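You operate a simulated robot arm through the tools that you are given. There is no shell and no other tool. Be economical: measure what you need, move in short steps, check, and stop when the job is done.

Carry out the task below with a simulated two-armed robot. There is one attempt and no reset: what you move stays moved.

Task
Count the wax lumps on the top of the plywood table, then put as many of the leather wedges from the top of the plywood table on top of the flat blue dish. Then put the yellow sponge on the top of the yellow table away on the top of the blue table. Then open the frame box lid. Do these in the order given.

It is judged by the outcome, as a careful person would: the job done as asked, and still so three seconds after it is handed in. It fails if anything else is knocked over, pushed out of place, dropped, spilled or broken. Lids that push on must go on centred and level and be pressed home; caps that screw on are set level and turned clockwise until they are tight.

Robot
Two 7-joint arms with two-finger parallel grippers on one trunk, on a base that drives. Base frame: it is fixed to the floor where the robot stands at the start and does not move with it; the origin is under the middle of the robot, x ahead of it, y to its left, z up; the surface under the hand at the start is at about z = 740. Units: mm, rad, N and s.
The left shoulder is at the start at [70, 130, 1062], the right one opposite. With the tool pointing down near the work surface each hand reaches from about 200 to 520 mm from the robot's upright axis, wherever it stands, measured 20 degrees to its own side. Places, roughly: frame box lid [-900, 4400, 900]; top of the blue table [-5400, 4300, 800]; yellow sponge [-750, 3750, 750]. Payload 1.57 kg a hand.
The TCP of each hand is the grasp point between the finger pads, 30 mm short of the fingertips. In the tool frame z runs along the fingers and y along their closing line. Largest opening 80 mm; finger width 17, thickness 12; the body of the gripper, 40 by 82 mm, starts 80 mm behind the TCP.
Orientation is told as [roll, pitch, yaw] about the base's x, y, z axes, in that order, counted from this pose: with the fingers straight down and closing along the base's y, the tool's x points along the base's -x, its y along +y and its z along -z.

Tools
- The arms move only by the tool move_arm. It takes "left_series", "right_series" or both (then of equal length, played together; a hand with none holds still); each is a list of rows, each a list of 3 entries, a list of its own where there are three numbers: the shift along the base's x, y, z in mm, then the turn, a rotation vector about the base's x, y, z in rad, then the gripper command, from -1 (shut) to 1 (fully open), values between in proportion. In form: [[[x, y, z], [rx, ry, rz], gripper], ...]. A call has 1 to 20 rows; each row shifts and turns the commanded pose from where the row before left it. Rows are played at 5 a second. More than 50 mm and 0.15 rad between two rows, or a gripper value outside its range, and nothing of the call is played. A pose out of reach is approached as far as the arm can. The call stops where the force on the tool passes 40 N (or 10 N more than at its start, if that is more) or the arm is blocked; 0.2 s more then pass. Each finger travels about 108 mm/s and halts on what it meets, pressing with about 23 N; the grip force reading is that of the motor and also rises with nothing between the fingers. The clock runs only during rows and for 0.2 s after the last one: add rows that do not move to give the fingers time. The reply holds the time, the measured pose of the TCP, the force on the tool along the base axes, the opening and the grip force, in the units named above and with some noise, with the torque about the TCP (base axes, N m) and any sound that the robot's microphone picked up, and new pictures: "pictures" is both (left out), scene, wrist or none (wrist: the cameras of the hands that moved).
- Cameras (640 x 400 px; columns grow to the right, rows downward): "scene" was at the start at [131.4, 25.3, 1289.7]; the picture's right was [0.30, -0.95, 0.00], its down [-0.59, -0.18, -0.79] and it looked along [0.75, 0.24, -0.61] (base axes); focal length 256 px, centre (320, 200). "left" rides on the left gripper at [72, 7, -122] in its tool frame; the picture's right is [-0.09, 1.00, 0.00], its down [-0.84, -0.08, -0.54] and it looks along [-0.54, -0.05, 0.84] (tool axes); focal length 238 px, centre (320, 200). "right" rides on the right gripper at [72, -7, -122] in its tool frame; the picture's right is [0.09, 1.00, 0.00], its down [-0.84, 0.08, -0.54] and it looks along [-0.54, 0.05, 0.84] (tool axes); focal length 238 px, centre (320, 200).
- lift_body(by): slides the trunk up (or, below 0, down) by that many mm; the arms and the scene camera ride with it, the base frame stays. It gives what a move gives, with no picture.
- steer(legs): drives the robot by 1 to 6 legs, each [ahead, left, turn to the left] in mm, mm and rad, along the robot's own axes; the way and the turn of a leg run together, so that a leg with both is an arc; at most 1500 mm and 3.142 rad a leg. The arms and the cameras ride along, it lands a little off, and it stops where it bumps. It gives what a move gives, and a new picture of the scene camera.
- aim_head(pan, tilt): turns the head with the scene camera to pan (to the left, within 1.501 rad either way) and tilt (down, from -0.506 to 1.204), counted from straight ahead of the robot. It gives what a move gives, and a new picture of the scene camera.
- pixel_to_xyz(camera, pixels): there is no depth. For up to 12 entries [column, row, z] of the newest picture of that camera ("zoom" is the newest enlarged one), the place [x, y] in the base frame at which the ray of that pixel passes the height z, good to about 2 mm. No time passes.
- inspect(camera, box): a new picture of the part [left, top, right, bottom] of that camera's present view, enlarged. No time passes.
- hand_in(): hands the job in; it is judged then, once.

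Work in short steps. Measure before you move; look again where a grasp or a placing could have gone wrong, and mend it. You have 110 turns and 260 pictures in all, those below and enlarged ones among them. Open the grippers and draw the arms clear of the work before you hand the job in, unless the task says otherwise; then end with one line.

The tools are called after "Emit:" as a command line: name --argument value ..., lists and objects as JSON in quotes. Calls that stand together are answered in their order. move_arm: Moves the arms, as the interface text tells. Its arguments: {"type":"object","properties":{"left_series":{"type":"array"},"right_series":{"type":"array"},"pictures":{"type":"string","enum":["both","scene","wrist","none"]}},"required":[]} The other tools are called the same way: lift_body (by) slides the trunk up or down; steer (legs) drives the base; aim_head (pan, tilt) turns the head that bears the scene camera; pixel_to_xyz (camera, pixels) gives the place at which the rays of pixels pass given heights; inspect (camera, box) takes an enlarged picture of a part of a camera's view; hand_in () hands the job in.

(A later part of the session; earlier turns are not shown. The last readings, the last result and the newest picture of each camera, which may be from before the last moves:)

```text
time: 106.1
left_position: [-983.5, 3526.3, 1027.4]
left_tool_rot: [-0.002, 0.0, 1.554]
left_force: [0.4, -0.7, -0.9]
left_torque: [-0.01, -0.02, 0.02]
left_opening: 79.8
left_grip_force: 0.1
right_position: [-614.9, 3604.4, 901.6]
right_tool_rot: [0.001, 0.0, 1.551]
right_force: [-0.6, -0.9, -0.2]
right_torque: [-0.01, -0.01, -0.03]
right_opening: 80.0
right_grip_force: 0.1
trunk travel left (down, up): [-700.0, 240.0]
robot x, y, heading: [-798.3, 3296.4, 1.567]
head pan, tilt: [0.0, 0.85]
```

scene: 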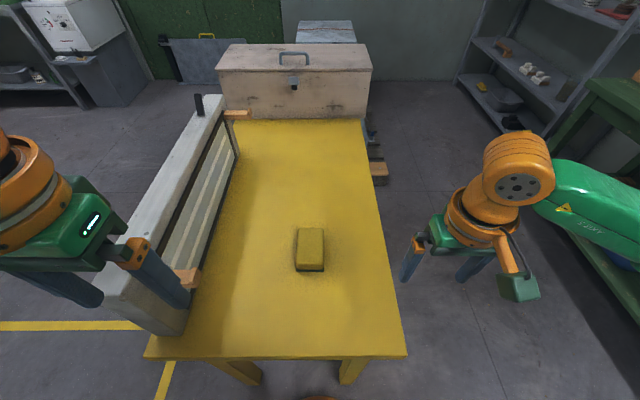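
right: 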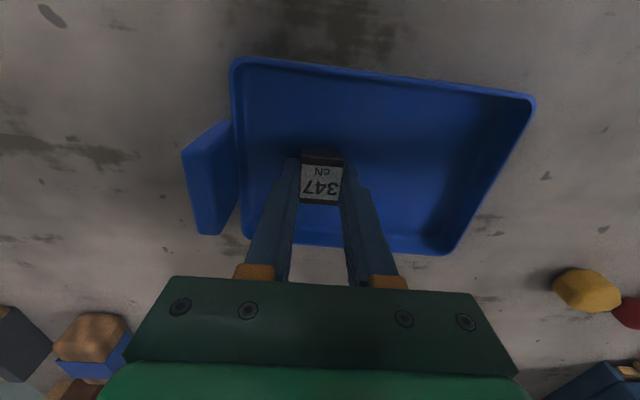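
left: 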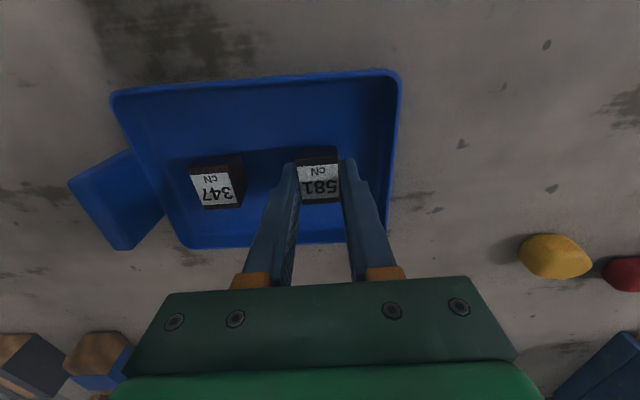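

I measure the sponge at (310,250).

Emit:
inspect --camera "scene" --box '[270, 210, 350, 290]'

Emit:
pixel_to_xyz --camera "scene" --pixels '[[296, 271, 740], [323, 271, 740], [297, 264, 765], [323, 264, 765], [297, 228, 765], [323, 228, 765], [145, 355, 740], [408, 355, 740]]'

```text
5.00 times, centred on (310, 250) of scene
```

zoom: 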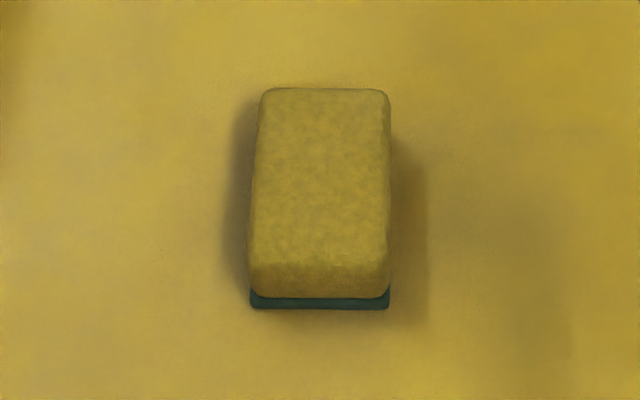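

```text
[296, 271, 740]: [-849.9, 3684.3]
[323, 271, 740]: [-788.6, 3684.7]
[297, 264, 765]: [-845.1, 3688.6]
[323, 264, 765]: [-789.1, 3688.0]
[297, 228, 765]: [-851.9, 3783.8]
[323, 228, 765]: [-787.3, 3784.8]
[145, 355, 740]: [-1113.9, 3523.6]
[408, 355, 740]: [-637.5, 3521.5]
```

Sponge centre ≈ (−819, 3735), 60 wide in x. Right hand goes above it at z≈830.

Emit:
move_arm --right_series '[[[-40, 25, 0], [0, 0, 0], 1], [[-40, 25, 0], [0, 0, 0], 1], [[-40, 25, 0], [0, 0, 0], 1], [[-40, 25, 0], [0, 0, 0], 1], [[-30, 20, -20], [0, 0, 0], 1], [[-14, 11, -30], [0, 0, 0.015], 1], [[0, 0, -22], [0, 0, 0], 1], [[0, 0, 0], [0, 0, 0], 1]]' --pictures "wrist"

```text
time: 107.9
left_position: [-983.1, 3524.7, 1027.6]
left_tool_rot: [-0.002, 0.0, 1.555]
left_force: [0.1, -0.6, 0.0]
left_torque: [-0.03, -0.01, -0.01]
left_opening: 80.0
left_grip_force: 0.0
right_position: [-819.7, 3733.2, 828.5]
right_tool_rot: [0.001, -0.002, 1.568]
right_force: [-0.2, -0.3, -0.4]
right_torque: [0.0, 0.0, 0.01]
right_opening: 80.0
right_grip_force: 0.0
trunk travel left (down, up): [-700.0, 240.0]
robot x, y, heading: [-797.1, 3299.4, 1.565]
head pan, tilt: [0.0, 0.85]
```

right: 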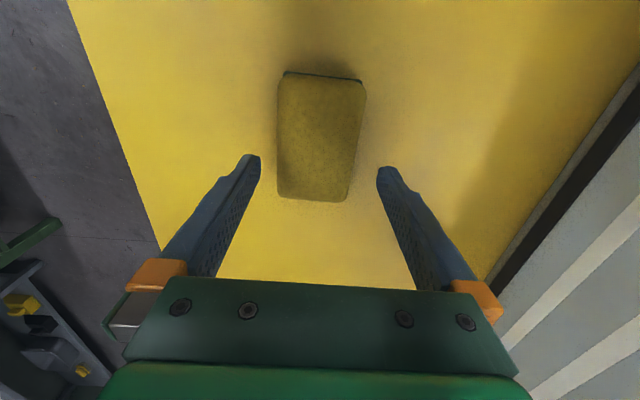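

I check alignment of the sponge from this view.

Emit:
pixel_to_xyz --camera "right" --pixels '[[283, 80, 768], [366, 85, 768], [348, 200, 768], [280, 194, 768]]'

```text
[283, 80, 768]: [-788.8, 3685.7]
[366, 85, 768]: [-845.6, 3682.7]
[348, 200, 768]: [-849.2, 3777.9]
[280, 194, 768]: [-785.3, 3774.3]
```

Centred at (−817, 3730). Descend to z≈776 and grip.

Emit:
move_arm --right_series '[[[2, 0, -25], [0, 0, 0], 1], [[0, 0, -27], [0, 0, 0], 1], [[0, 0, 0], [0, 0, 0], 0.4], [[0, 0, 0], [0, 0, 0], 0], [[0, 0, 0], [0, 0, 0], -1], [[0, 0, 0], [0, 0, 0], -1], [[0, 0, 0], [0, 0, 0], -1], [[0, 0, 10], [0, 0, 0], -1], [[0, 0, 40], [0, 0, 0], -1], [[0, 0, 40], [0, 0, 0], -1], [[0, 0, 40], [0, 0, 0], -1], [[0, 0, 0], [0, 0, 0], -1]]' --pictures "both"

```text
time: 110.5
left_position: [-983.7, 3525.7, 1028.6]
left_tool_rot: [-0.002, 0.0, 1.554]
left_force: [0.2, 0.0, 0.4]
left_torque: [0.02, 0.01, 0.01]
left_opening: 80.1
left_grip_force: 0.1
right_position: [-814.5, 3731.5, 910.8]
right_tool_rot: [0.001, -0.002, 1.567]
right_force: [0.5, 0.5, -0.2]
right_torque: [-0.01, 0.03, 0.0]
right_opening: 60.8
right_grip_force: 23.0
right hand out of reach, approached as far as the arm can: row 2
trunk travel left (down, up): [-700.0, 240.0]
robot x, y, heading: [-798.3, 3298.3, 1.567]
head pan, tilt: [0.0, 0.85]
```

scene: 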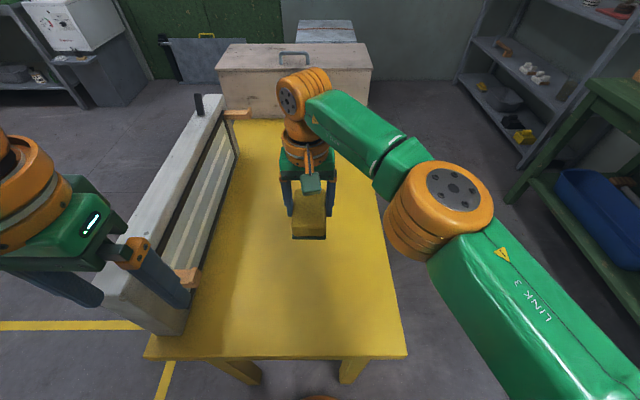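
right: 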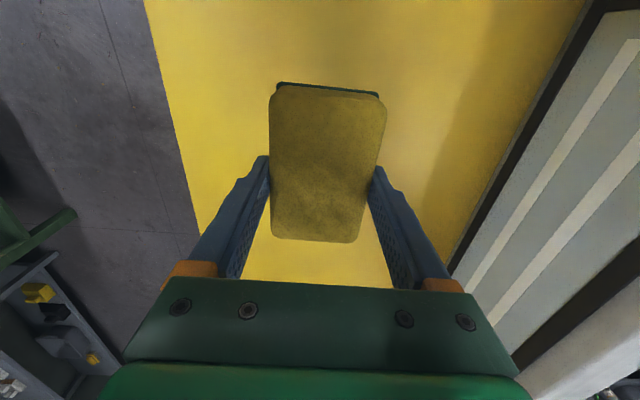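

Sponge held (60.8 mm). I back off and look left to the blue table at (−5400, 4300).

Emit:
move_arm --right_series '[[[20, -40, 20], [0, 0, 0], -1], [[20, -40, 20], [0, 0, 0], -1], [[20, -40, 0], [0, 0, 0], -1]]' --pictures "none"

Emit:
steer --legs '[[-550, 0, 0], [0, 0, 1.2]]'

Emit:
aim_head --pan 0.2 --tilt 0.3

```text
time: 111.3
left_position: [-983.4, 3524.2, 1028.9]
left_tool_rot: [-0.001, 0.0, 1.554]
left_force: [0.4, -0.1, 0.9]
left_torque: [-0.01, 0.0, 0.0]
left_opening: 80.2
left_grip_force: 0.0
right_position: [-754.5, 3612.6, 948.0]
right_tool_rot: [0.002, -0.003, 1.564]
right_force: [0.6, -1.1, -0.4]
right_torque: [0.03, 0.02, 0.0]
right_opening: 61.0
right_grip_force: 23.0
trunk travel left (down, up): [-700.0, 240.0]
robot x, y, heading: [-797.2, 3302.6, 1.567]
head pan, tilt: [0.0, 0.85]
```

```text
time: 117.5
left_position: [-1078.4, 2646.0, 1027.5]
left_tool_rot: [-0.002, 0.0, 2.757]
left_force: [-0.2, -0.5, -0.1]
left_torque: [-0.02, -0.01, 0.03]
left_opening: 80.2
left_grip_force: 0.1
right_position: [-1078.5, 2891.2, 947.7]
right_tool_rot: [0.001, -0.003, 2.771]
right_force: [-0.5, 0.2, 0.0]
right_torque: [0.01, 0.0, 0.03]
right_opening: 60.7
right_grip_force: 23.4
trunk travel left (down, up): [-700.0, 240.0]
robot x, y, heading: [-800.4, 2739.9, 2.767]
head pan, tilt: [0.0, 0.85]
```

scene: 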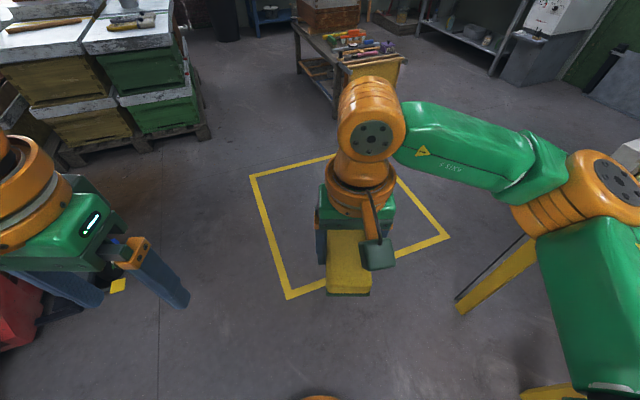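

```text
time: 118.5
left_position: [-1077.9, 2644.9, 1028.6]
left_tool_rot: [-0.002, 0.0, 2.757]
left_force: [-0.4, -0.9, 0.5]
left_torque: [-0.01, -0.01, 0.01]
left_opening: 80.1
left_grip_force: 0.1
right_position: [-1078.9, 2891.4, 948.3]
right_tool_rot: [0.002, -0.002, 2.77]
right_force: [-0.6, 0.3, 0.1]
right_torque: [-0.01, 0.03, -0.02]
right_opening: 60.7
right_grip_force: 23.0
trunk travel left (down, up): [-700.0, 240.0]
robot x, y, heading: [-803.8, 2737.8, 2.771]
head pan, tilt: [0.201, 0.3]
```

scene: 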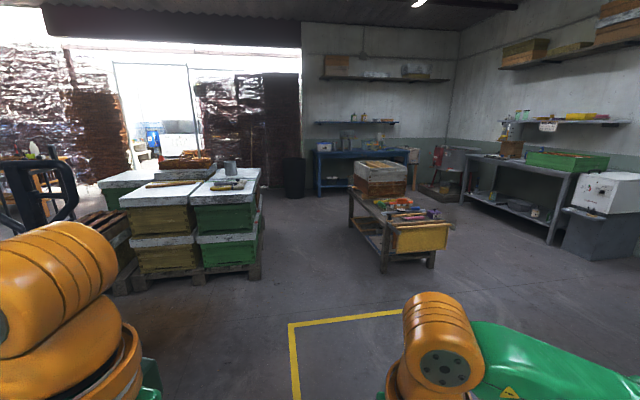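

The blue table is at (360,165) by the far wall; a bench (380–450, 200–270) and hives (left) stand between. I measure.

Emit:
pixel_to_xyz --camera "scene" --pixels '[[383, 271, 0], [432, 266, 0], [258, 280, 0], [352, 228, 0], [317, 195, 0], [262, 240, 0], [320, 155, 800], [410, 152, 800], [293, 198, 0], [408, 193, 0]]'

Emit:
inspect --camera "scene" --box '[260, 120, 460, 280]'

```text
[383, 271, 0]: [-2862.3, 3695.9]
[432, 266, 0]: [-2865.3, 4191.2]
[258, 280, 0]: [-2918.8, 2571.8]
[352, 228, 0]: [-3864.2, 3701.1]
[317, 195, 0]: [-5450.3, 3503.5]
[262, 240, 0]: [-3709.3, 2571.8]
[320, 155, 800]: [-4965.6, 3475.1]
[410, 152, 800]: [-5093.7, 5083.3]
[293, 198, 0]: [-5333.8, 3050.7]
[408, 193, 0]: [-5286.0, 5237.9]
```

```text
2.50 times, centred on (360, 200) of scene
```

zoom: 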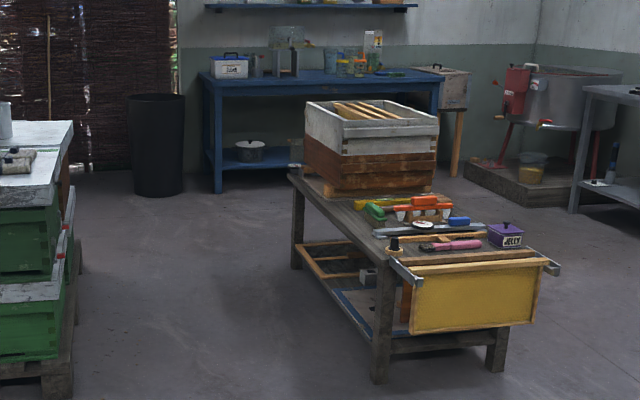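

Corridor between hives (y<2572) and bench (y>3695): I drive along y≈3130 facing −x, to about (−4250, 3150).

Emit:
steer --legs '[[0, 0, 0.37], [1300, -390, 0]]'

Emit:
steer --legs '[[1000, 0, 0]]'

```text
time: 126.3
left_position: [-2313.2, 2946.7, 1028.3]
left_tool_rot: [0.0, 0.0, 3.125]
left_force: [-0.6, 0.2, 0.2]
left_torque: [0.01, -0.01, 0.01]
left_opening: 79.9
left_grip_force: 0.0
right_position: [-2399.8, 3174.1, 948.9]
right_tool_rot: [0.002, -0.002, 3.135]
right_force: [-0.3, 0.1, -0.7]
right_torque: [-0.02, 0.02, 0.01]
right_opening: 61.2
right_grip_force: 23.3
trunk travel left (down, up): [-700.0, 240.0]
robot x, y, heading: [-2083.5, 3132.9, 3.135]
head pan, tilt: [0.201, 0.3]
```

scene: 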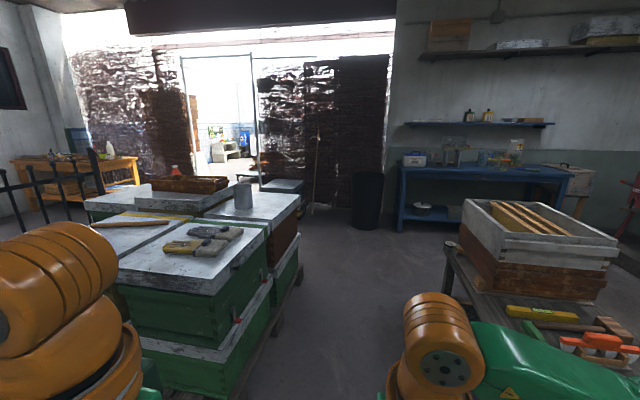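

```text
time: 131.6
left_position: [-3319.0, 2958.2, 1028.0]
left_tool_rot: [-0.002, 0.001, 3.118]
left_force: [-0.4, 0.8, 0.1]
left_torque: [0.01, 0.0, 0.03]
left_opening: 80.1
left_grip_force: 0.0
right_position: [-3407.2, 3186.1, 947.9]
right_tool_rot: [0.0, -0.002, 3.131]
right_force: [-0.3, 0.0, -1.0]
right_torque: [-0.01, 0.02, -0.01]
right_opening: 60.8
right_grip_force: 22.9
trunk travel left (down, up): [-700.0, 240.0]
robot x, y, heading: [-3093.7, 3143.1, 3.128]
head pan, tilt: [0.201, 0.3]
```

scene: 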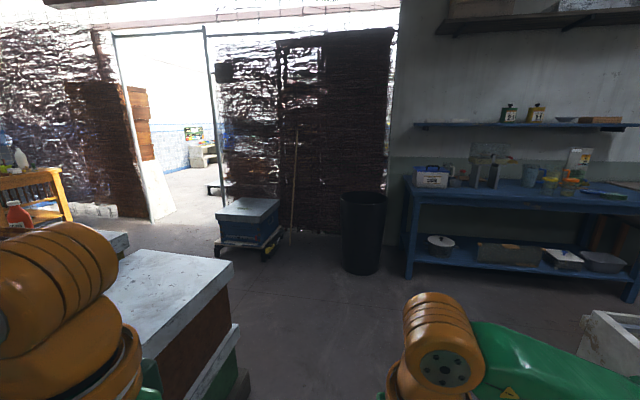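

Past the hives. Drive on beyond the bench end, then sidestep right to face the blue table.

Emit:
steer --legs '[[1150, 0, 0], [0, -950, 0]]'

Emit:
aim_head --pan 0.0 --tilt 0.5

```text
time: 142.0
left_position: [-4484.3, 3903.3, 1028.3]
left_tool_rot: [-0.001, 0.002, -3.136]
left_force: [0.9, 0.1, 0.1]
left_torque: [0.03, 0.03, 0.01]
left_opening: 79.9
left_grip_force: 0.1
right_position: [-4577.1, 4128.9, 948.3]
right_tool_rot: [0.002, -0.001, -3.123]
right_force: [1.0, 0.2, -0.5]
right_torque: [0.01, 0.02, -0.01]
right_opening: 60.6
right_grip_force: 23.1
trunk travel left (down, up): [-700.0, 240.0]
robot x, y, heading: [-4261.5, 4096.3, -3.131]
head pan, tilt: [0.201, 0.3]
```

scene: 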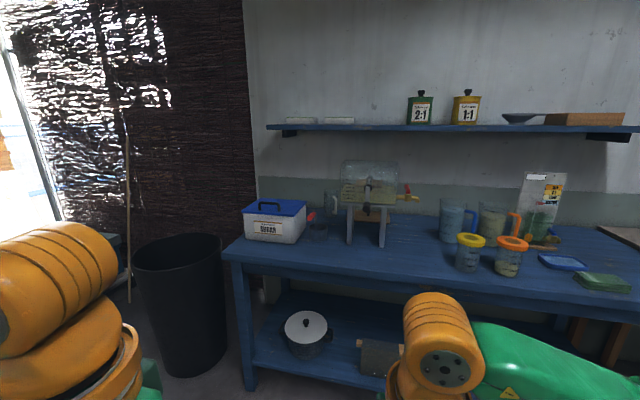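

```text
time: 142.7
left_position: [-4484.3, 3904.0, 1027.1]
left_tool_rot: [-0.003, 0.001, -3.137]
left_force: [-0.5, -0.2, -0.4]
left_torque: [0.02, 0.01, -0.03]
left_opening: 79.9
left_grip_force: 0.0
right_position: [-4578.0, 4128.5, 948.0]
right_tool_rot: [0.003, -0.002, -3.126]
right_force: [-1.2, 0.1, 0.0]
right_torque: [0.02, 0.0, 0.05]
right_opening: 60.8
right_grip_force: 23.0
trunk travel left (down, up): [-700.0, 240.0]
robot x, y, heading: [-4261.3, 4097.2, -3.124]
head pan, tilt: [0.0, 0.499]
```

scene: 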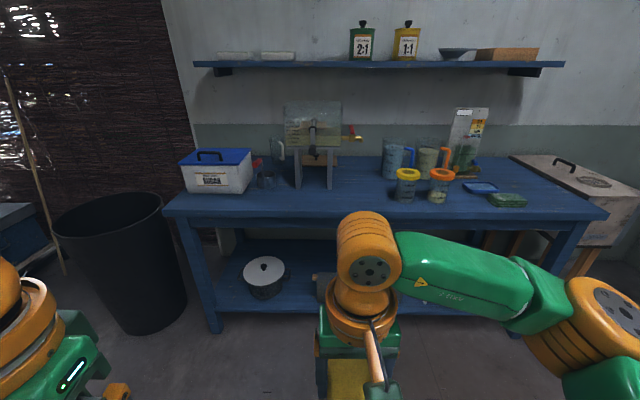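

There is free space on the table around (360,195), between the stand at (315,185) and the jars at (405,185). I measure.

Emit:
pixel_to_xyz --camera "scene" --pixels '[[165, 212, 800], [605, 214, 800], [370, 213, 800], [331, 189, 800], [396, 201, 800], [360, 200, 800], [333, 165, 800], [385, 178, 800], [165, 212, 780], [250, 213, 800]]'

Emit:
inspect --camera "scene" --box '[270, 130, 470, 230]'

```text
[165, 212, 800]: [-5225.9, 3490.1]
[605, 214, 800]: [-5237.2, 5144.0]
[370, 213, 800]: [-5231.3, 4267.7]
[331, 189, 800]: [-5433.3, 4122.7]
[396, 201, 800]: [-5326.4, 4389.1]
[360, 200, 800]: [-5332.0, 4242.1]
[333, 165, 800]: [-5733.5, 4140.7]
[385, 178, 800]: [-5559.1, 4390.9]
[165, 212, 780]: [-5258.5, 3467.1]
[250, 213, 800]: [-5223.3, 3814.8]
```

```text
3.20 times, centred on (370, 180) of scene
```

zoom: 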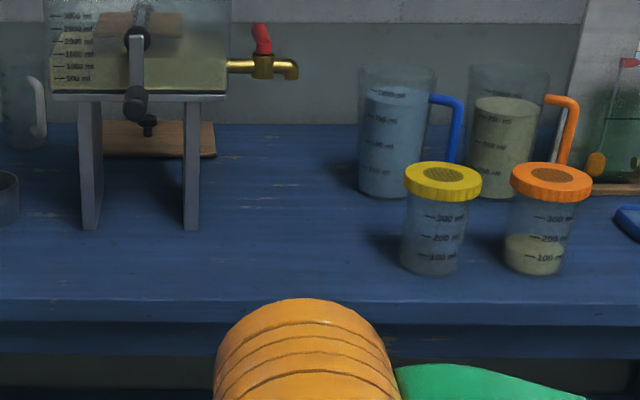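

Target (−5330, 4235), between stand and jars. I drive ahead 630 and right 106.

Emit:
steer --legs '[[0, -106, -0.017], [630, 0, 0]]'

Emit:
aim_head --pan -0.1 --tilt 0.85

```text
time: 147.1
left_position: [-5122.1, 4011.8, 1027.8]
left_tool_rot: [-0.002, -0.002, 3.132]
left_force: [0.4, 0.9, 0.0]
left_torque: [0.0, 0.01, 0.0]
left_opening: 80.2
left_grip_force: 0.1
right_position: [-5211.7, 4240.0, 948.6]
right_tool_rot: [0.003, -0.002, -3.141]
right_force: [0.1, -0.7, -1.4]
right_torque: [-0.03, -0.01, -0.03]
right_opening: 61.0
right_grip_force: 23.1
trunk travel left (down, up): [-700.0, 240.0]
robot x, y, heading: [-4898.3, 4202.9, -3.143]
head pan, tilt: [0.0, 0.499]
```

scene: 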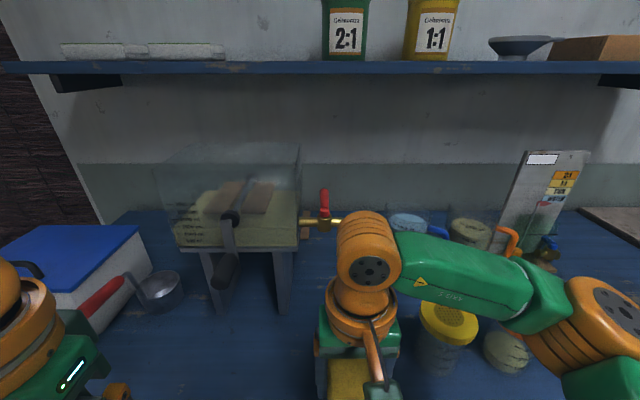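

```text
time: 147.9
left_position: [-5122.7, 4012.2, 1028.1]
left_tool_rot: [-0.002, 0.001, 3.131]
left_force: [0.0, -0.6, 0.0]
left_torque: [-0.03, 0.04, -0.01]
left_opening: 80.2
left_grip_force: 0.1
right_position: [-5213.2, 4240.0, 947.8]
right_tool_rot: [0.003, -0.001, -3.14]
right_force: [0.2, 0.4, 0.2]
right_torque: [0.03, -0.01, 0.01]
right_opening: 60.8
right_grip_force: 23.2
trunk travel left (down, up): [-700.0, 240.0]
robot x, y, heading: [-4901.0, 4199.0, -3.142]
head pan, tilt: [-0.099, 0.85]
```

scene: 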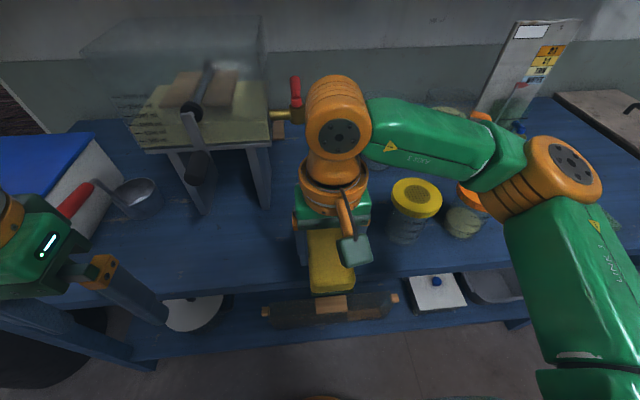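

I measure the surroundings at the table height.

Emit:
pixel_to_xyz --camera "scene" --pixels '[[266, 207, 800], [388, 240, 800], [250, 284, 800], [400, 276, 800], [436, 235, 800], [200, 213, 800], [395, 210, 900], [298, 105, 950]]'

Emit:
inspect --camera "right" --box '[0, 0, 640, 400]'

```text
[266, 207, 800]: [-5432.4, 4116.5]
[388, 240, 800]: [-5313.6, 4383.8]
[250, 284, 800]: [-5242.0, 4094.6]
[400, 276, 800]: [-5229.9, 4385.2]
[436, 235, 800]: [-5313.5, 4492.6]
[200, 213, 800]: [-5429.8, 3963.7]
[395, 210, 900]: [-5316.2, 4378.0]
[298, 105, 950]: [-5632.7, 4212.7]
```

```text
1.00 times, centred on (320, 200) of right (not enlarged: the box is as wide or as high as the picture)
```

zoom: 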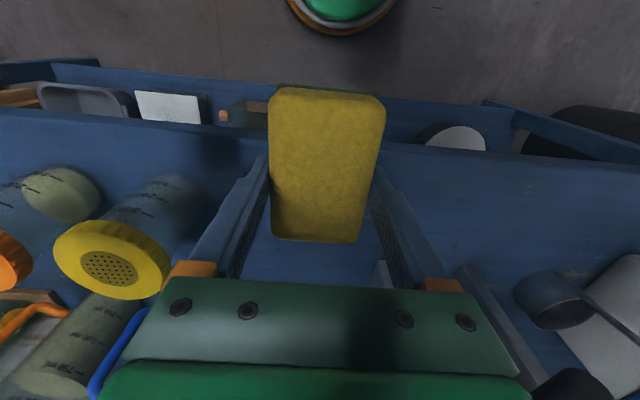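

The surroundings leave room. I move 115 mm forward, then down to z≈845.

Emit:
move_arm --right_series '[[[-40, 0, 0], [0, 0, 0], -1], [[-40, 0, 0], [0, 0, 0], -1], [[-35, 0, 0], [0, 0, 0], -1], [[0, 0, -40], [0, 0, 0], -1], [[0, 0, -40], [0, 0, 0], -1], [[0, 0, -20], [0, 0, 0], -1], [[0, 0, 0], [0, 0, 0], -1]]' --pictures "both"

```text
time: 149.5
left_position: [-5122.7, 4011.8, 1027.7]
left_tool_rot: [-0.003, 0.001, 3.131]
left_force: [0.0, -0.4, 1.3]
left_torque: [0.02, 0.02, 0.05]
left_opening: 79.9
left_grip_force: 0.0
right_position: [-5326.6, 4240.3, 847.7]
right_tool_rot: [0.002, -0.003, -3.142]
right_force: [-0.1, 0.0, -1.0]
right_torque: [0.02, -0.03, -0.01]
right_opening: 60.5
right_grip_force: 22.8
trunk travel left (down, up): [-700.0, 240.0]
robot x, y, heading: [-4898.1, 4202.3, -3.139]
head pan, tilt: [-0.099, 0.85]
```

scene: 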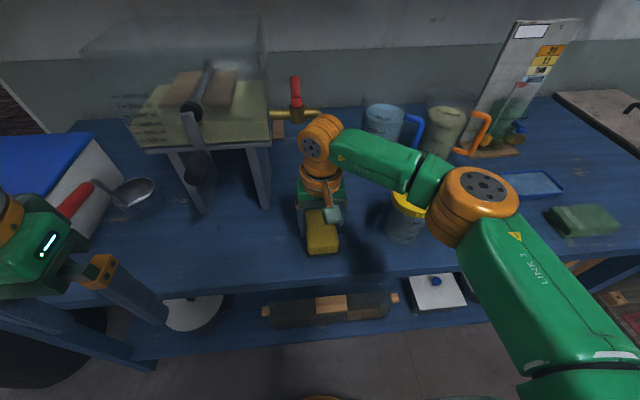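
right: 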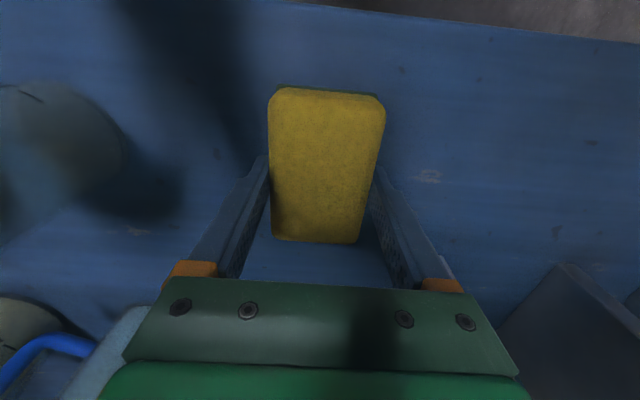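

Clear. Creep down to touch.

Emit:
move_arm --right_series '[[[0, 0, -5], [0, 0, 0], -1], [[0, 0, -2], [0, 0, 0], -1], [[0, 0, -2], [0, 0, 0], -1], [[0, 0, 0], [0, 0, 0], -1]]' --pictures "none"

```text
time: 150.5
left_position: [-5123.0, 4012.8, 1028.2]
left_tool_rot: [-0.002, 0.001, 3.131]
left_force: [-0.4, -0.1, 0.2]
left_torque: [0.02, 0.0, 0.03]
left_opening: 80.1
left_grip_force: 0.0
right_position: [-5327.5, 4239.5, 838.7]
right_tool_rot: [0.003, -0.002, -3.141]
right_force: [0.2, 0.1, -0.2]
right_torque: [0.01, 0.03, -0.03]
right_opening: 60.7
right_grip_force: 23.0
trunk travel left (down, up): [-700.0, 240.0]
robot x, y, heading: [-4895.4, 4200.9, -3.143]
head pan, tilt: [-0.099, 0.85]
```

No contact yet; lower by 1.5 mm steps.

Emit:
move_arm --right_series '[[[0, 0, -1.5], [0, 0, 0], -1], [[0, 0, -1.5], [0, 0, 0], -1], [[0, 0, 0], [0, 0, 0], -1]]' --pictures "none"

```text
time: 151.3
left_position: [-5120.7, 4011.8, 1029.0]
left_tool_rot: [-0.001, -0.002, 3.13]
left_force: [0.2, -0.5, -0.4]
left_torque: [0.04, 0.02, 0.02]
left_opening: 80.0
left_grip_force: 0.0
right_position: [-5326.0, 4238.7, 837.0]
right_tool_rot: [0.001, -0.007, -3.139]
right_force: [-10.0, 0.0, 25.4]
right_torque: [0.06, 0.24, 0.01]
right_opening: 60.9
right_grip_force: 23.2
trunk travel left (down, up): [-700.0, 240.0]
robot x, y, heading: [-4900.7, 4199.7, -3.139]
head pan, tilt: [-0.099, 0.85]
```

Contact (25 N). Relax 1.5 mm, open, rise and retract.

Emit:
move_arm --right_series '[[[0, 0, 1.5], [0, 0, 0], -1], [[0, 0, 0], [0, 0, 0], 0.8], [[0, 0, 0], [0, 0, 0], 0.95], [[0, 0, 0], [0, 0, 0], 0.95], [[0, 0, 30], [0, 0, 0], 0.95], [[0, 0, 40], [0, 0, 0], 0.95], [[0, 0, 40], [0, 0, 0], 0.95], [[40, 0, 20], [0, 0, 0], 1], [[40, 0, 10], [0, 0, 0], 1], [[40, 0, 10], [0, 0, 0], 1], [[0, 0, 0], [0, 0, 0], 1]]' --pictures "both"

```text
time: 153.7
left_position: [-5123.7, 4012.8, 1028.0]
left_tool_rot: [-0.002, 0.002, 3.131]
left_force: [0.4, 0.8, -0.6]
left_torque: [0.01, -0.03, -0.03]
left_opening: 80.2
left_grip_force: 0.0
right_position: [-5204.8, 4240.3, 986.4]
right_tool_rot: [0.002, -0.002, -3.14]
right_force: [-0.3, -0.4, -0.5]
right_torque: [0.03, 0.01, 0.01]
right_opening: 80.1
right_grip_force: 0.1
trunk travel left (down, up): [-700.0, 240.0]
robot x, y, heading: [-4900.0, 4200.5, -3.141]
head pan, tilt: [-0.099, 0.85]
```

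scene: 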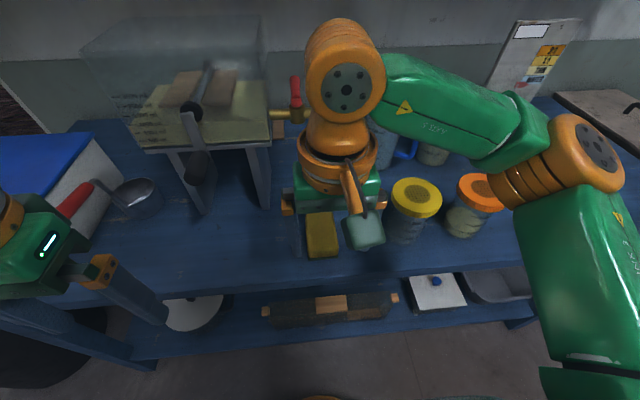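
right: 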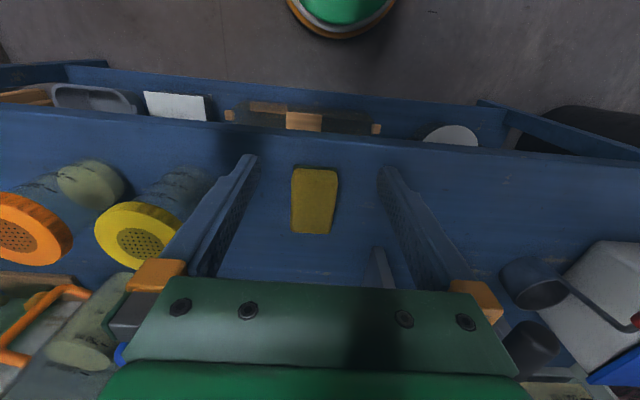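

The sponge lies flat on the blue table. I reverse out along the same route.

Emit:
steer --legs '[[-640, 0, 0], [0, 1060, 0]]'

Emit:
steer --legs '[[-1150, 0, 0], [-1150, 0, 0]]'

```text
time: 162.3
left_position: [-4483.8, 2955.8, 1028.5]
left_tool_rot: [-0.002, 0.002, 3.122]
left_force: [0.3, -0.9, 0.2]
left_torque: [-0.03, -0.02, -0.03]
left_opening: 79.8
left_grip_force: 0.1
right_position: [-4565.7, 3185.8, 986.3]
right_tool_rot: [0.002, -0.002, 3.136]
right_force: [-0.4, 0.2, 0.6]
right_torque: [0.0, 0.07, 0.02]
right_opening: 80.2
right_grip_force: 0.1
trunk travel left (down, up): [-700.0, 240.0]
robot x, y, heading: [-4255.2, 3145.3, 3.131]
head pan, tilt: [-0.099, 0.85]
```

scene: 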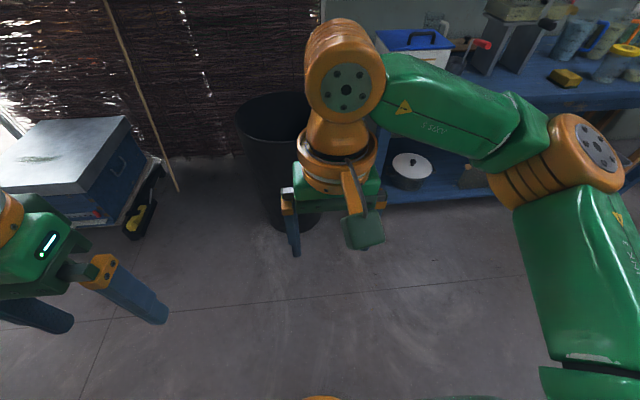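

```text
time: 173.8
left_position: [-2157.7, 2933.6, 1028.6]
left_tool_rot: [-0.002, 0.001, 3.124]
left_force: [-0.2, 0.8, 1.0]
left_torque: [-0.02, -0.01, 0.02]
left_opening: 80.1
left_grip_force: 0.1
right_position: [-2238.6, 3162.7, 986.1]
right_tool_rot: [0.003, 0.0, 3.135]
right_force: [-0.6, -1.1, -0.7]
right_torque: [0.02, 0.01, 0.01]
right_opening: 79.7
right_grip_force: 0.1
trunk travel left (down, up): [-700.0, 240.0]
robot x, y, heading: [-1936.6, 3119.1, 3.136]
head pan, tilt: [-0.099, 0.85]
```

scene: 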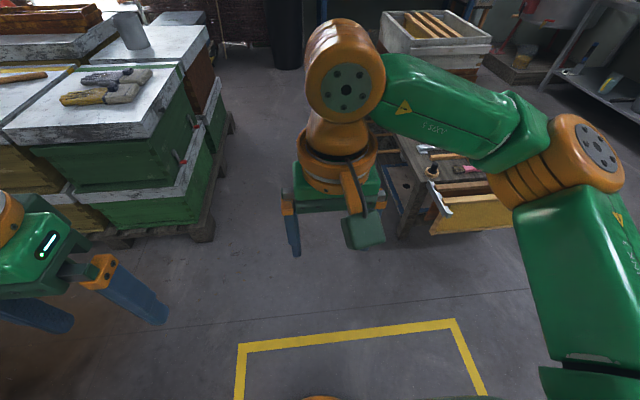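

Turn right to face the frame box and look.

Emit:
steer --legs '[[0, 0, -2.22]]'

Emit:
aim_head --pan 0.0 --tilt 0.45

Emit:
inspect --camera "scene" --box '[220, 100, 460, 250]'

```text
time: 179.5
left_position: [-1933.0, 3413.6, 1028.1]
left_tool_rot: [-0.001, 0.001, 0.873]
left_force: [0.5, -0.4, 1.1]
left_torque: [-0.03, -0.03, 0.05]
left_opening: 80.0
left_grip_force: 0.0
right_position: [-1704.4, 3331.7, 986.6]
right_tool_rot: [0.002, -0.002, 0.886]
right_force: [-0.7, -0.5, -0.7]
right_torque: [-0.03, 0.03, -0.01]
right_opening: 80.1
right_grip_force: 0.1
trunk travel left (down, up): [-700.0, 240.0]
robot x, y, heading: [-1935.4, 3120.9, 0.881]
head pan, tilt: [-0.099, 0.85]
```

scene: 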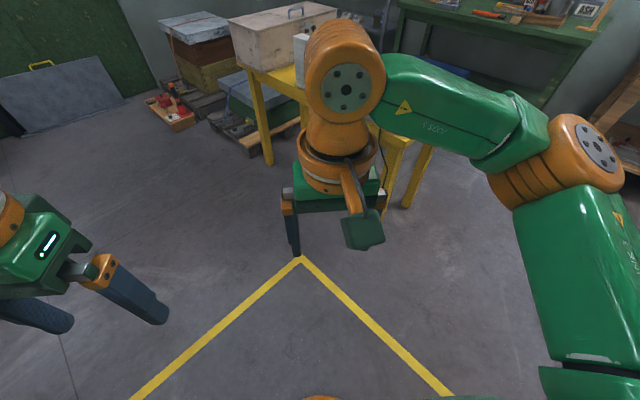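

```text
time: 180.4
left_position: [-1933.0, 3413.6, 1028.3]
left_tool_rot: [-0.002, 0.0, 0.873]
left_force: [0.6, -0.2, 0.1]
left_torque: [0.0, 0.03, 0.02]
left_opening: 79.8
left_grip_force: 0.2
right_position: [-1704.4, 3332.4, 987.0]
right_tool_rot: [0.001, -0.003, 0.884]
right_force: [-0.5, -0.3, -0.3]
right_torque: [0.02, -0.01, -0.01]
right_opening: 80.2
right_grip_force: 0.0
trunk travel left (down, up): [-700.0, 240.0]
robot x, y, heading: [-1933.0, 3119.7, 0.884]
head pan, tilt: [0.0, 0.45]
```

scene: 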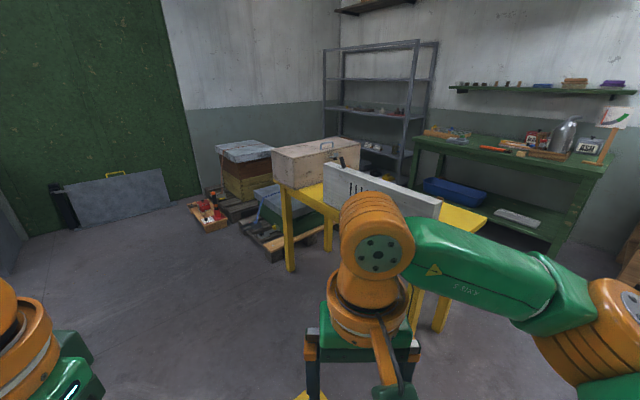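

```text
2.67 times, centred on (340, 175) of scene
```

zoom: 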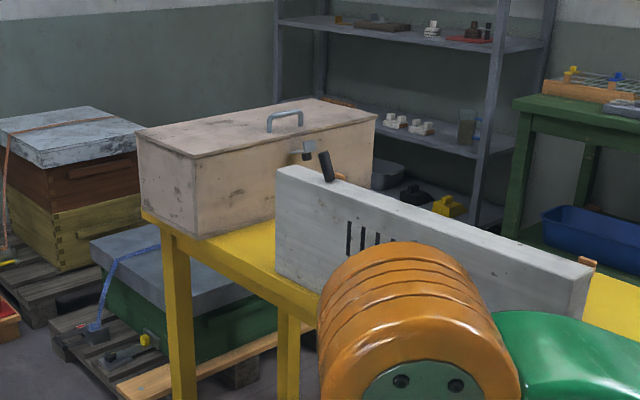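

The frame box sits on the far end of the yellow table. I measure surrounding floor obstacles for an approach from its left (west) end.

Emit:
pixel_to_xyz --camera "scene" --pixels '[[292, 271, 0], [268, 262, 0], [240, 224, 0], [228, 221, 0], [208, 232, 0], [330, 252, 0], [240, 243, 0], [294, 190, 740], [275, 150, 900], [291, 160, 900], [362, 146, 900], [170, 207, 0]]'

Emit:
inspect --camera "scene" --box '[180, 130, 350, 280]'

```text
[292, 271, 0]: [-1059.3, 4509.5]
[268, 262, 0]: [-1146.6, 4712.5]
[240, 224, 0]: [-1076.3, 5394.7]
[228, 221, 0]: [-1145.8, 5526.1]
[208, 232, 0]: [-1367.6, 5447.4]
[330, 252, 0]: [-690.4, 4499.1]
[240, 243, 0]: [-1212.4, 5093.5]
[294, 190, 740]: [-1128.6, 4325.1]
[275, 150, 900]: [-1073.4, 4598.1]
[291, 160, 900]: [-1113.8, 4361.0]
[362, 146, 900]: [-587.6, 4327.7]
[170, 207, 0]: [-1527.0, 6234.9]
```

```text
2.67 times, centred on (265, 205) of scene
```

zoom: 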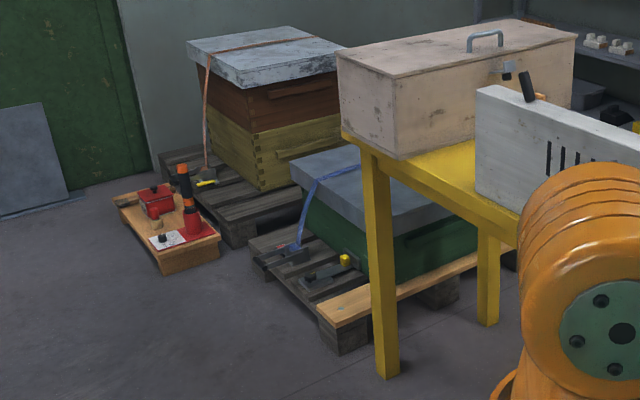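

Box ≈ x −1110…−590, y 4340…4600, top z≈900. I raise the trunk 160 mm and drive to its west side, facing +x.

Emit:
lift_body --by 160

Emit:
steer --legs '[[1187, 413, 0], [0, 0, -0.884]]'

Emit:
aim_head --pan 0.0 --tilt 0.7

```text
time: 182.2
left_position: [-1932.0, 3412.5, 1187.5]
left_tool_rot: [-0.001, 0.001, 0.872]
left_force: [-0.4, -0.1, -0.8]
left_torque: [-0.02, 0.02, 0.02]
left_opening: 80.0
left_grip_force: 0.0
right_position: [-1704.7, 3331.1, 1146.4]
right_tool_rot: [0.003, -0.001, 0.885]
right_force: [-0.2, -0.3, 0.4]
right_torque: [-0.01, 0.0, 0.02]
right_opening: 79.7
right_grip_force: 0.1
trunk travel left (down, up): [-860.0, 80.0]
robot x, y, heading: [-1927.8, 3117.8, 0.884]
head pan, tilt: [0.0, 0.45]
```

```text
time: 190.7
left_position: [-1281.7, 4465.2, 1188.1]
left_tool_rot: [-0.002, -0.002, -0.01]
left_force: [0.1, -0.3, 0.2]
left_torque: [0.01, 0.01, -0.03]
left_opening: 80.1
left_grip_force: 0.0
right_position: [-1198.5, 4238.2, 1147.5]
right_tool_rot: [0.001, 0.0, 0.002]
right_force: [-0.6, -0.2, 0.3]
right_torque: [0.01, -0.02, 0.02]
right_opening: 80.1
right_grip_force: 0.2
trunk travel left (down, up): [-860.0, 80.0]
robot x, y, heading: [-1506.8, 4275.8, 0.002]
head pan, tilt: [0.0, 0.45]
```

scene: 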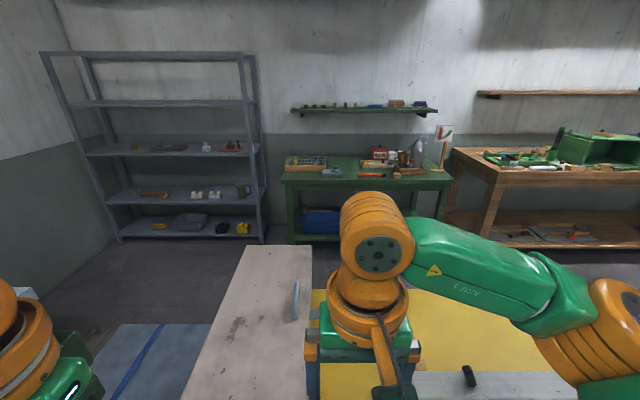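

```text
time: 191.5
left_position: [-1282.0, 4464.2, 1188.0]
left_tool_rot: [-0.002, 0.001, -0.011]
left_force: [0.1, -0.9, 0.1]
left_torque: [0.03, -0.01, 0.01]
left_opening: 80.1
left_grip_force: 0.0
right_position: [-1198.7, 4236.2, 1146.6]
right_tool_rot: [0.002, -0.001, 0.001]
right_force: [0.1, -0.3, -0.7]
right_torque: [-0.02, -0.01, -0.01]
right_opening: 80.2
right_grip_force: 0.0
trunk travel left (down, up): [-860.0, 80.0]
robot x, y, heading: [-1506.7, 4276.7, -0.001]
head pan, tilt: [0.0, 0.7]
```

scene: 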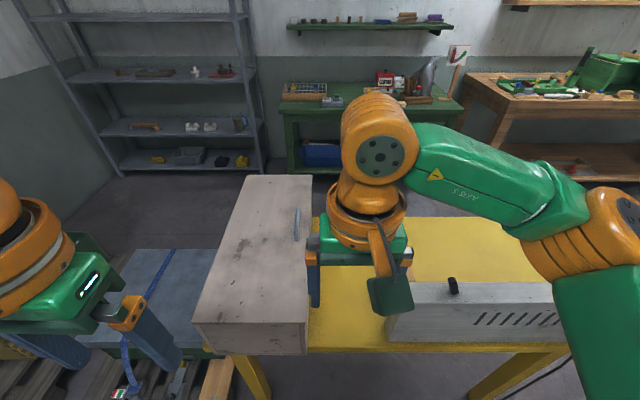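

The handle (297,222) lies along x near the lid's front edge. I zoom and measure at several heights.

Emit:
pixel_to_xyz --camera "scene" --pixels '[[308, 325, 880], [308, 325, 900], [308, 325, 920], [195, 324, 900], [311, 176, 900], [247, 176, 900], [297, 240, 940], [297, 208, 940], [297, 240, 900], [305, 355, 740]]'

Emit:
inspect --camera "scene" --box '[190, 165, 350, 265]'

Emit:
inspect --camera "left" --box '[0, 0, 640, 400]'

Emit:
inspect --camera "right" --box '[0, 0, 640, 400]'

```text
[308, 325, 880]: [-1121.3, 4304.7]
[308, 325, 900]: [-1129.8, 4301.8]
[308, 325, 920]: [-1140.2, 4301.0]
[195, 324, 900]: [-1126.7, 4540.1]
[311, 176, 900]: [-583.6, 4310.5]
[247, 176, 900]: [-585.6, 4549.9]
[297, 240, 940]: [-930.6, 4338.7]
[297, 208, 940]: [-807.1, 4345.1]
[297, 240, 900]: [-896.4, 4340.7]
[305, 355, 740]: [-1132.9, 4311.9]
```

```text
4.00 times, centred on (270, 215) of scene
```

zoom: 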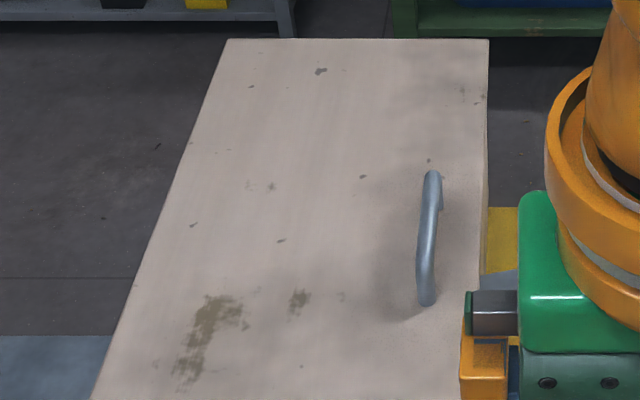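

```text
1.00 times, centred on (320, 200) of left (not enlarged: the box is as wide or as high as the picture)
```

zoom: 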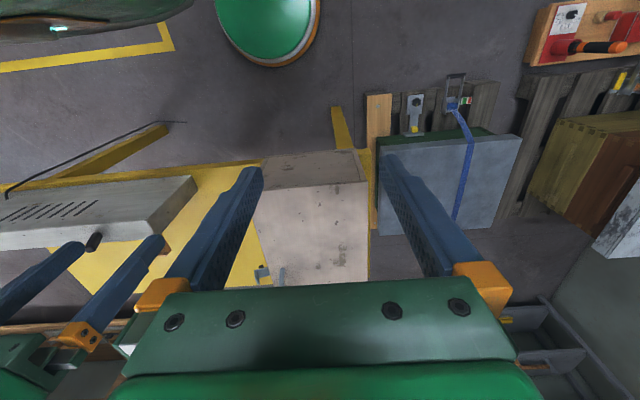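

```text
1.00 times, centred on (320, 200) of right (not enlarged: the box is as wide or as high as the picture)
```

zoom: 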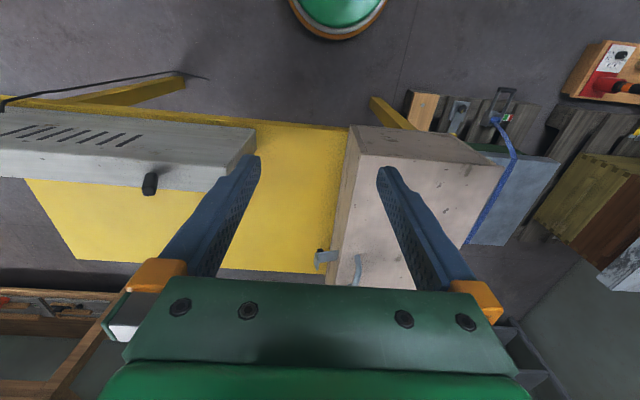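

The lid spans y 4302–4545; handle centre ≈ (−855, 4342), bar along x. I plan to lift it with the left hand following the arc; the right hand is moved aside first, then I drive to about (−1310, 4400).

Emit:
move_arm --right_series '[[[-15, -40, 0], [0, 0, 0], 1], [[-15, -40, 0], [0, 0, 0], 1], [[-15, -40, 0], [0, 0, 0], 1], [[-15, -40, 0], [0, 0, 0], 1], [[0, -30, 0], [0, 0, 0], 1]]' --pictures "none"

Emit:
steer --legs '[[192, 124, 0]]'

Emit:
aim_head --pan 0.0 --tilt 0.85

```text
time: 192.7
left_position: [-1282.5, 4464.1, 1187.7]
left_tool_rot: [0.0, 0.001, -0.01]
left_force: [0.2, -1.0, -0.1]
left_torque: [0.03, 0.0, 0.0]
left_opening: 80.0
left_grip_force: 0.1
right_position: [-1260.0, 4046.9, 1147.9]
right_tool_rot: [0.002, -0.004, 0.005]
right_force: [0.7, -0.3, 0.2]
right_torque: [-0.01, 0.0, -0.01]
right_opening: 79.8
right_grip_force: 0.1
trunk travel left (down, up): [-860.0, 80.0]
robot x, y, heading: [-1508.0, 4277.6, -0.001]
head pan, tilt: [0.0, 0.7]
```

```text
time: 194.4
left_position: [-1091.0, 4589.7, 1188.8]
left_tool_rot: [0.002, -0.001, -0.01]
left_force: [-0.2, 0.0, -0.6]
left_torque: [0.01, -0.04, -0.01]
left_opening: 80.0
left_grip_force: 0.1
right_position: [-1069.2, 4173.0, 1147.1]
right_tool_rot: [0.004, -0.004, 0.002]
right_force: [0.0, 0.5, 0.3]
right_torque: [0.04, -0.02, 0.02]
right_opening: 80.1
right_grip_force: 0.1
trunk travel left (down, up): [-860.0, 80.0]
robot x, y, heading: [-1315.7, 4403.0, 0.003]
head pan, tilt: [0.0, 0.7]
```

scene: 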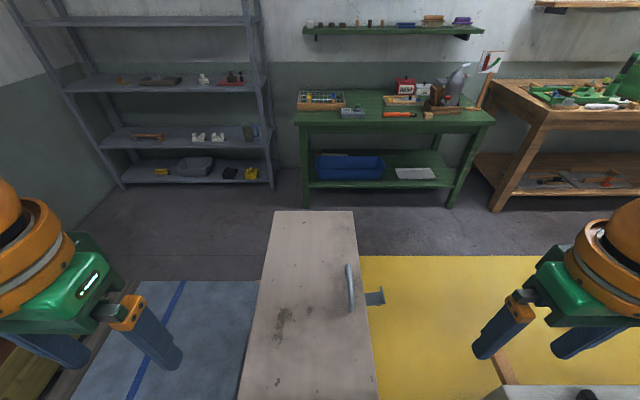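

```text
time: 195.1
left_position: [-1088.6, 4591.2, 1187.5]
left_tool_rot: [-0.002, 0.0, -0.01]
left_force: [-0.3, -0.4, 0.1]
left_torque: [-0.01, -0.01, -0.01]
left_opening: 80.3
left_grip_force: 0.0
right_position: [-1067.1, 4175.5, 1147.8]
right_tool_rot: [0.0, -0.002, 0.001]
right_force: [0.1, -0.1, -0.3]
right_torque: [-0.01, 0.0, 0.0]
right_opening: 80.1
right_grip_force: 0.0
trunk travel left (down, up): [-860.0, 80.0]
robot x, y, heading: [-1312.4, 4404.7, 0.0]
head pan, tilt: [0.0, 0.85]
```

scene: 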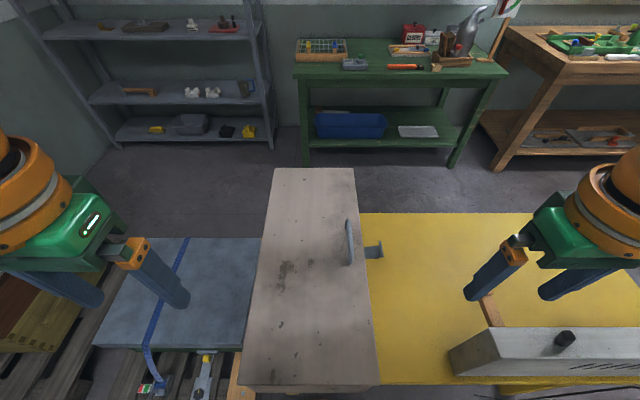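

Zoom on the handle and the clasp at (372,250), and measure.

Emit:
inspect --camera "scene" --box '[320, 205, 416, 275]'

Emit:
pixel_to_xyz --camera "scene" --pixels '[[350, 262, 900], [348, 221, 935], [351, 258, 935], [373, 385, 900], [245, 385, 900], [353, 169, 900], [275, 169, 900], [382, 246, 890], [373, 385, 910]]'

Emit:
inspect --camera "right" --box '[300, 140, 540, 290]'

```text
5.71 times, centred on (368, 240) of scene
```

zoom: 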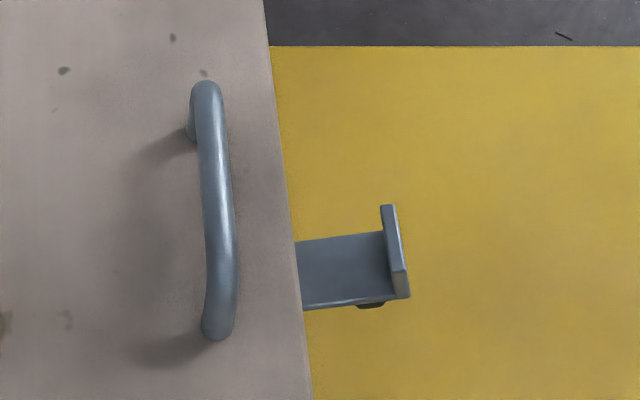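

```text
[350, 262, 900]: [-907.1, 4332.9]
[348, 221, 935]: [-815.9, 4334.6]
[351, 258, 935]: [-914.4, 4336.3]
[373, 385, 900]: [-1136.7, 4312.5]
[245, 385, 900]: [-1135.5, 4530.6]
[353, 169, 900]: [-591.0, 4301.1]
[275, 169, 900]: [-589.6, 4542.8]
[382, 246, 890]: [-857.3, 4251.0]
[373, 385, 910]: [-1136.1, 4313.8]
```

```text
2.67 times, centred on (420, 215) of right
```

zoom: 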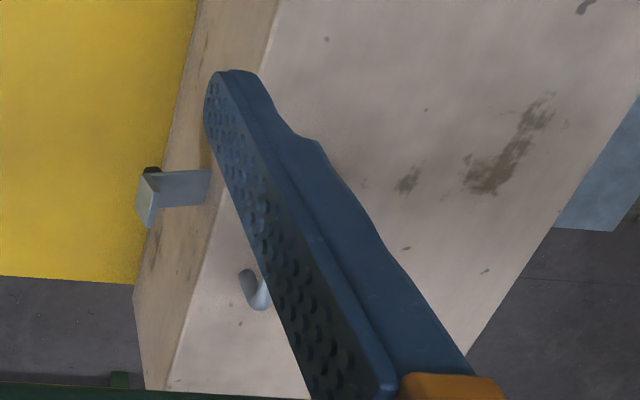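

There is a clasp on the front: plate with upturned lip and a dark stub. I bring the right hand's camera to look at it from the front before lifting.

Emit:
move_arm --right_series '[[[15, -20, -15], [0, 0, 0.13], 1], [[15, -20, -15], [0, 0, 0.13], 1], [[15, -20, -15], [0, 0, 0.13], 1], [[15, -20, -15], [0, 0, 0.13], 1], [[15, 0, -15], [0, 0, 0.13], 1], [[15, 0, -15], [0, 0, 0.13], 1], [[15, 0, -15], [0, 0, 0.13], 1], [[15, 0, -15], [0, 0, 0.13], 1], [[0, 0, 0], [0, 0, 0], 1]]' --pictures "wrist"

```text
time: 197.1
left_position: [-1088.1, 4591.9, 1188.6]
left_tool_rot: [-0.003, 0.003, -0.011]
left_force: [-0.3, 0.6, 1.3]
left_torque: [0.0, 0.0, 0.0]
left_opening: 80.0
left_grip_force: 0.1
right_position: [-1011.1, 4185.2, 1030.9]
right_tool_rot: [-0.046, -0.033, 0.893]
right_force: [0.1, 1.3, -0.6]
right_torque: [0.01, -0.03, 0.01]
right_opening: 80.1
right_grip_force: 0.0
right hand out of reach, approached as far as the arm can: row 4, 5, 6, 7, 8
trunk travel left (down, up): [-860.0, 80.0]
robot x, y, heading: [-1315.6, 4406.3, 0.003]
head pan, tilt: [0.0, 0.85]
```

right: 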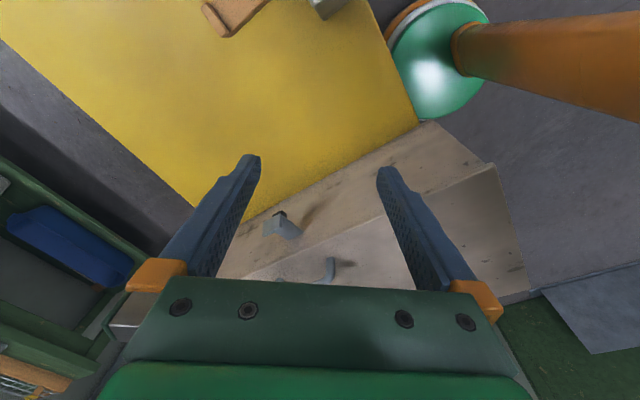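

Emit:
inspect --camera "right" --box '[230, 180, 358, 280]'

```text
4.00 times, centred on (294, 230) of right
```

zoom: 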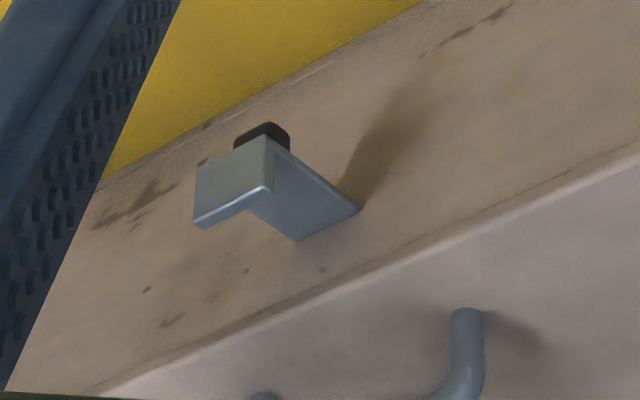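

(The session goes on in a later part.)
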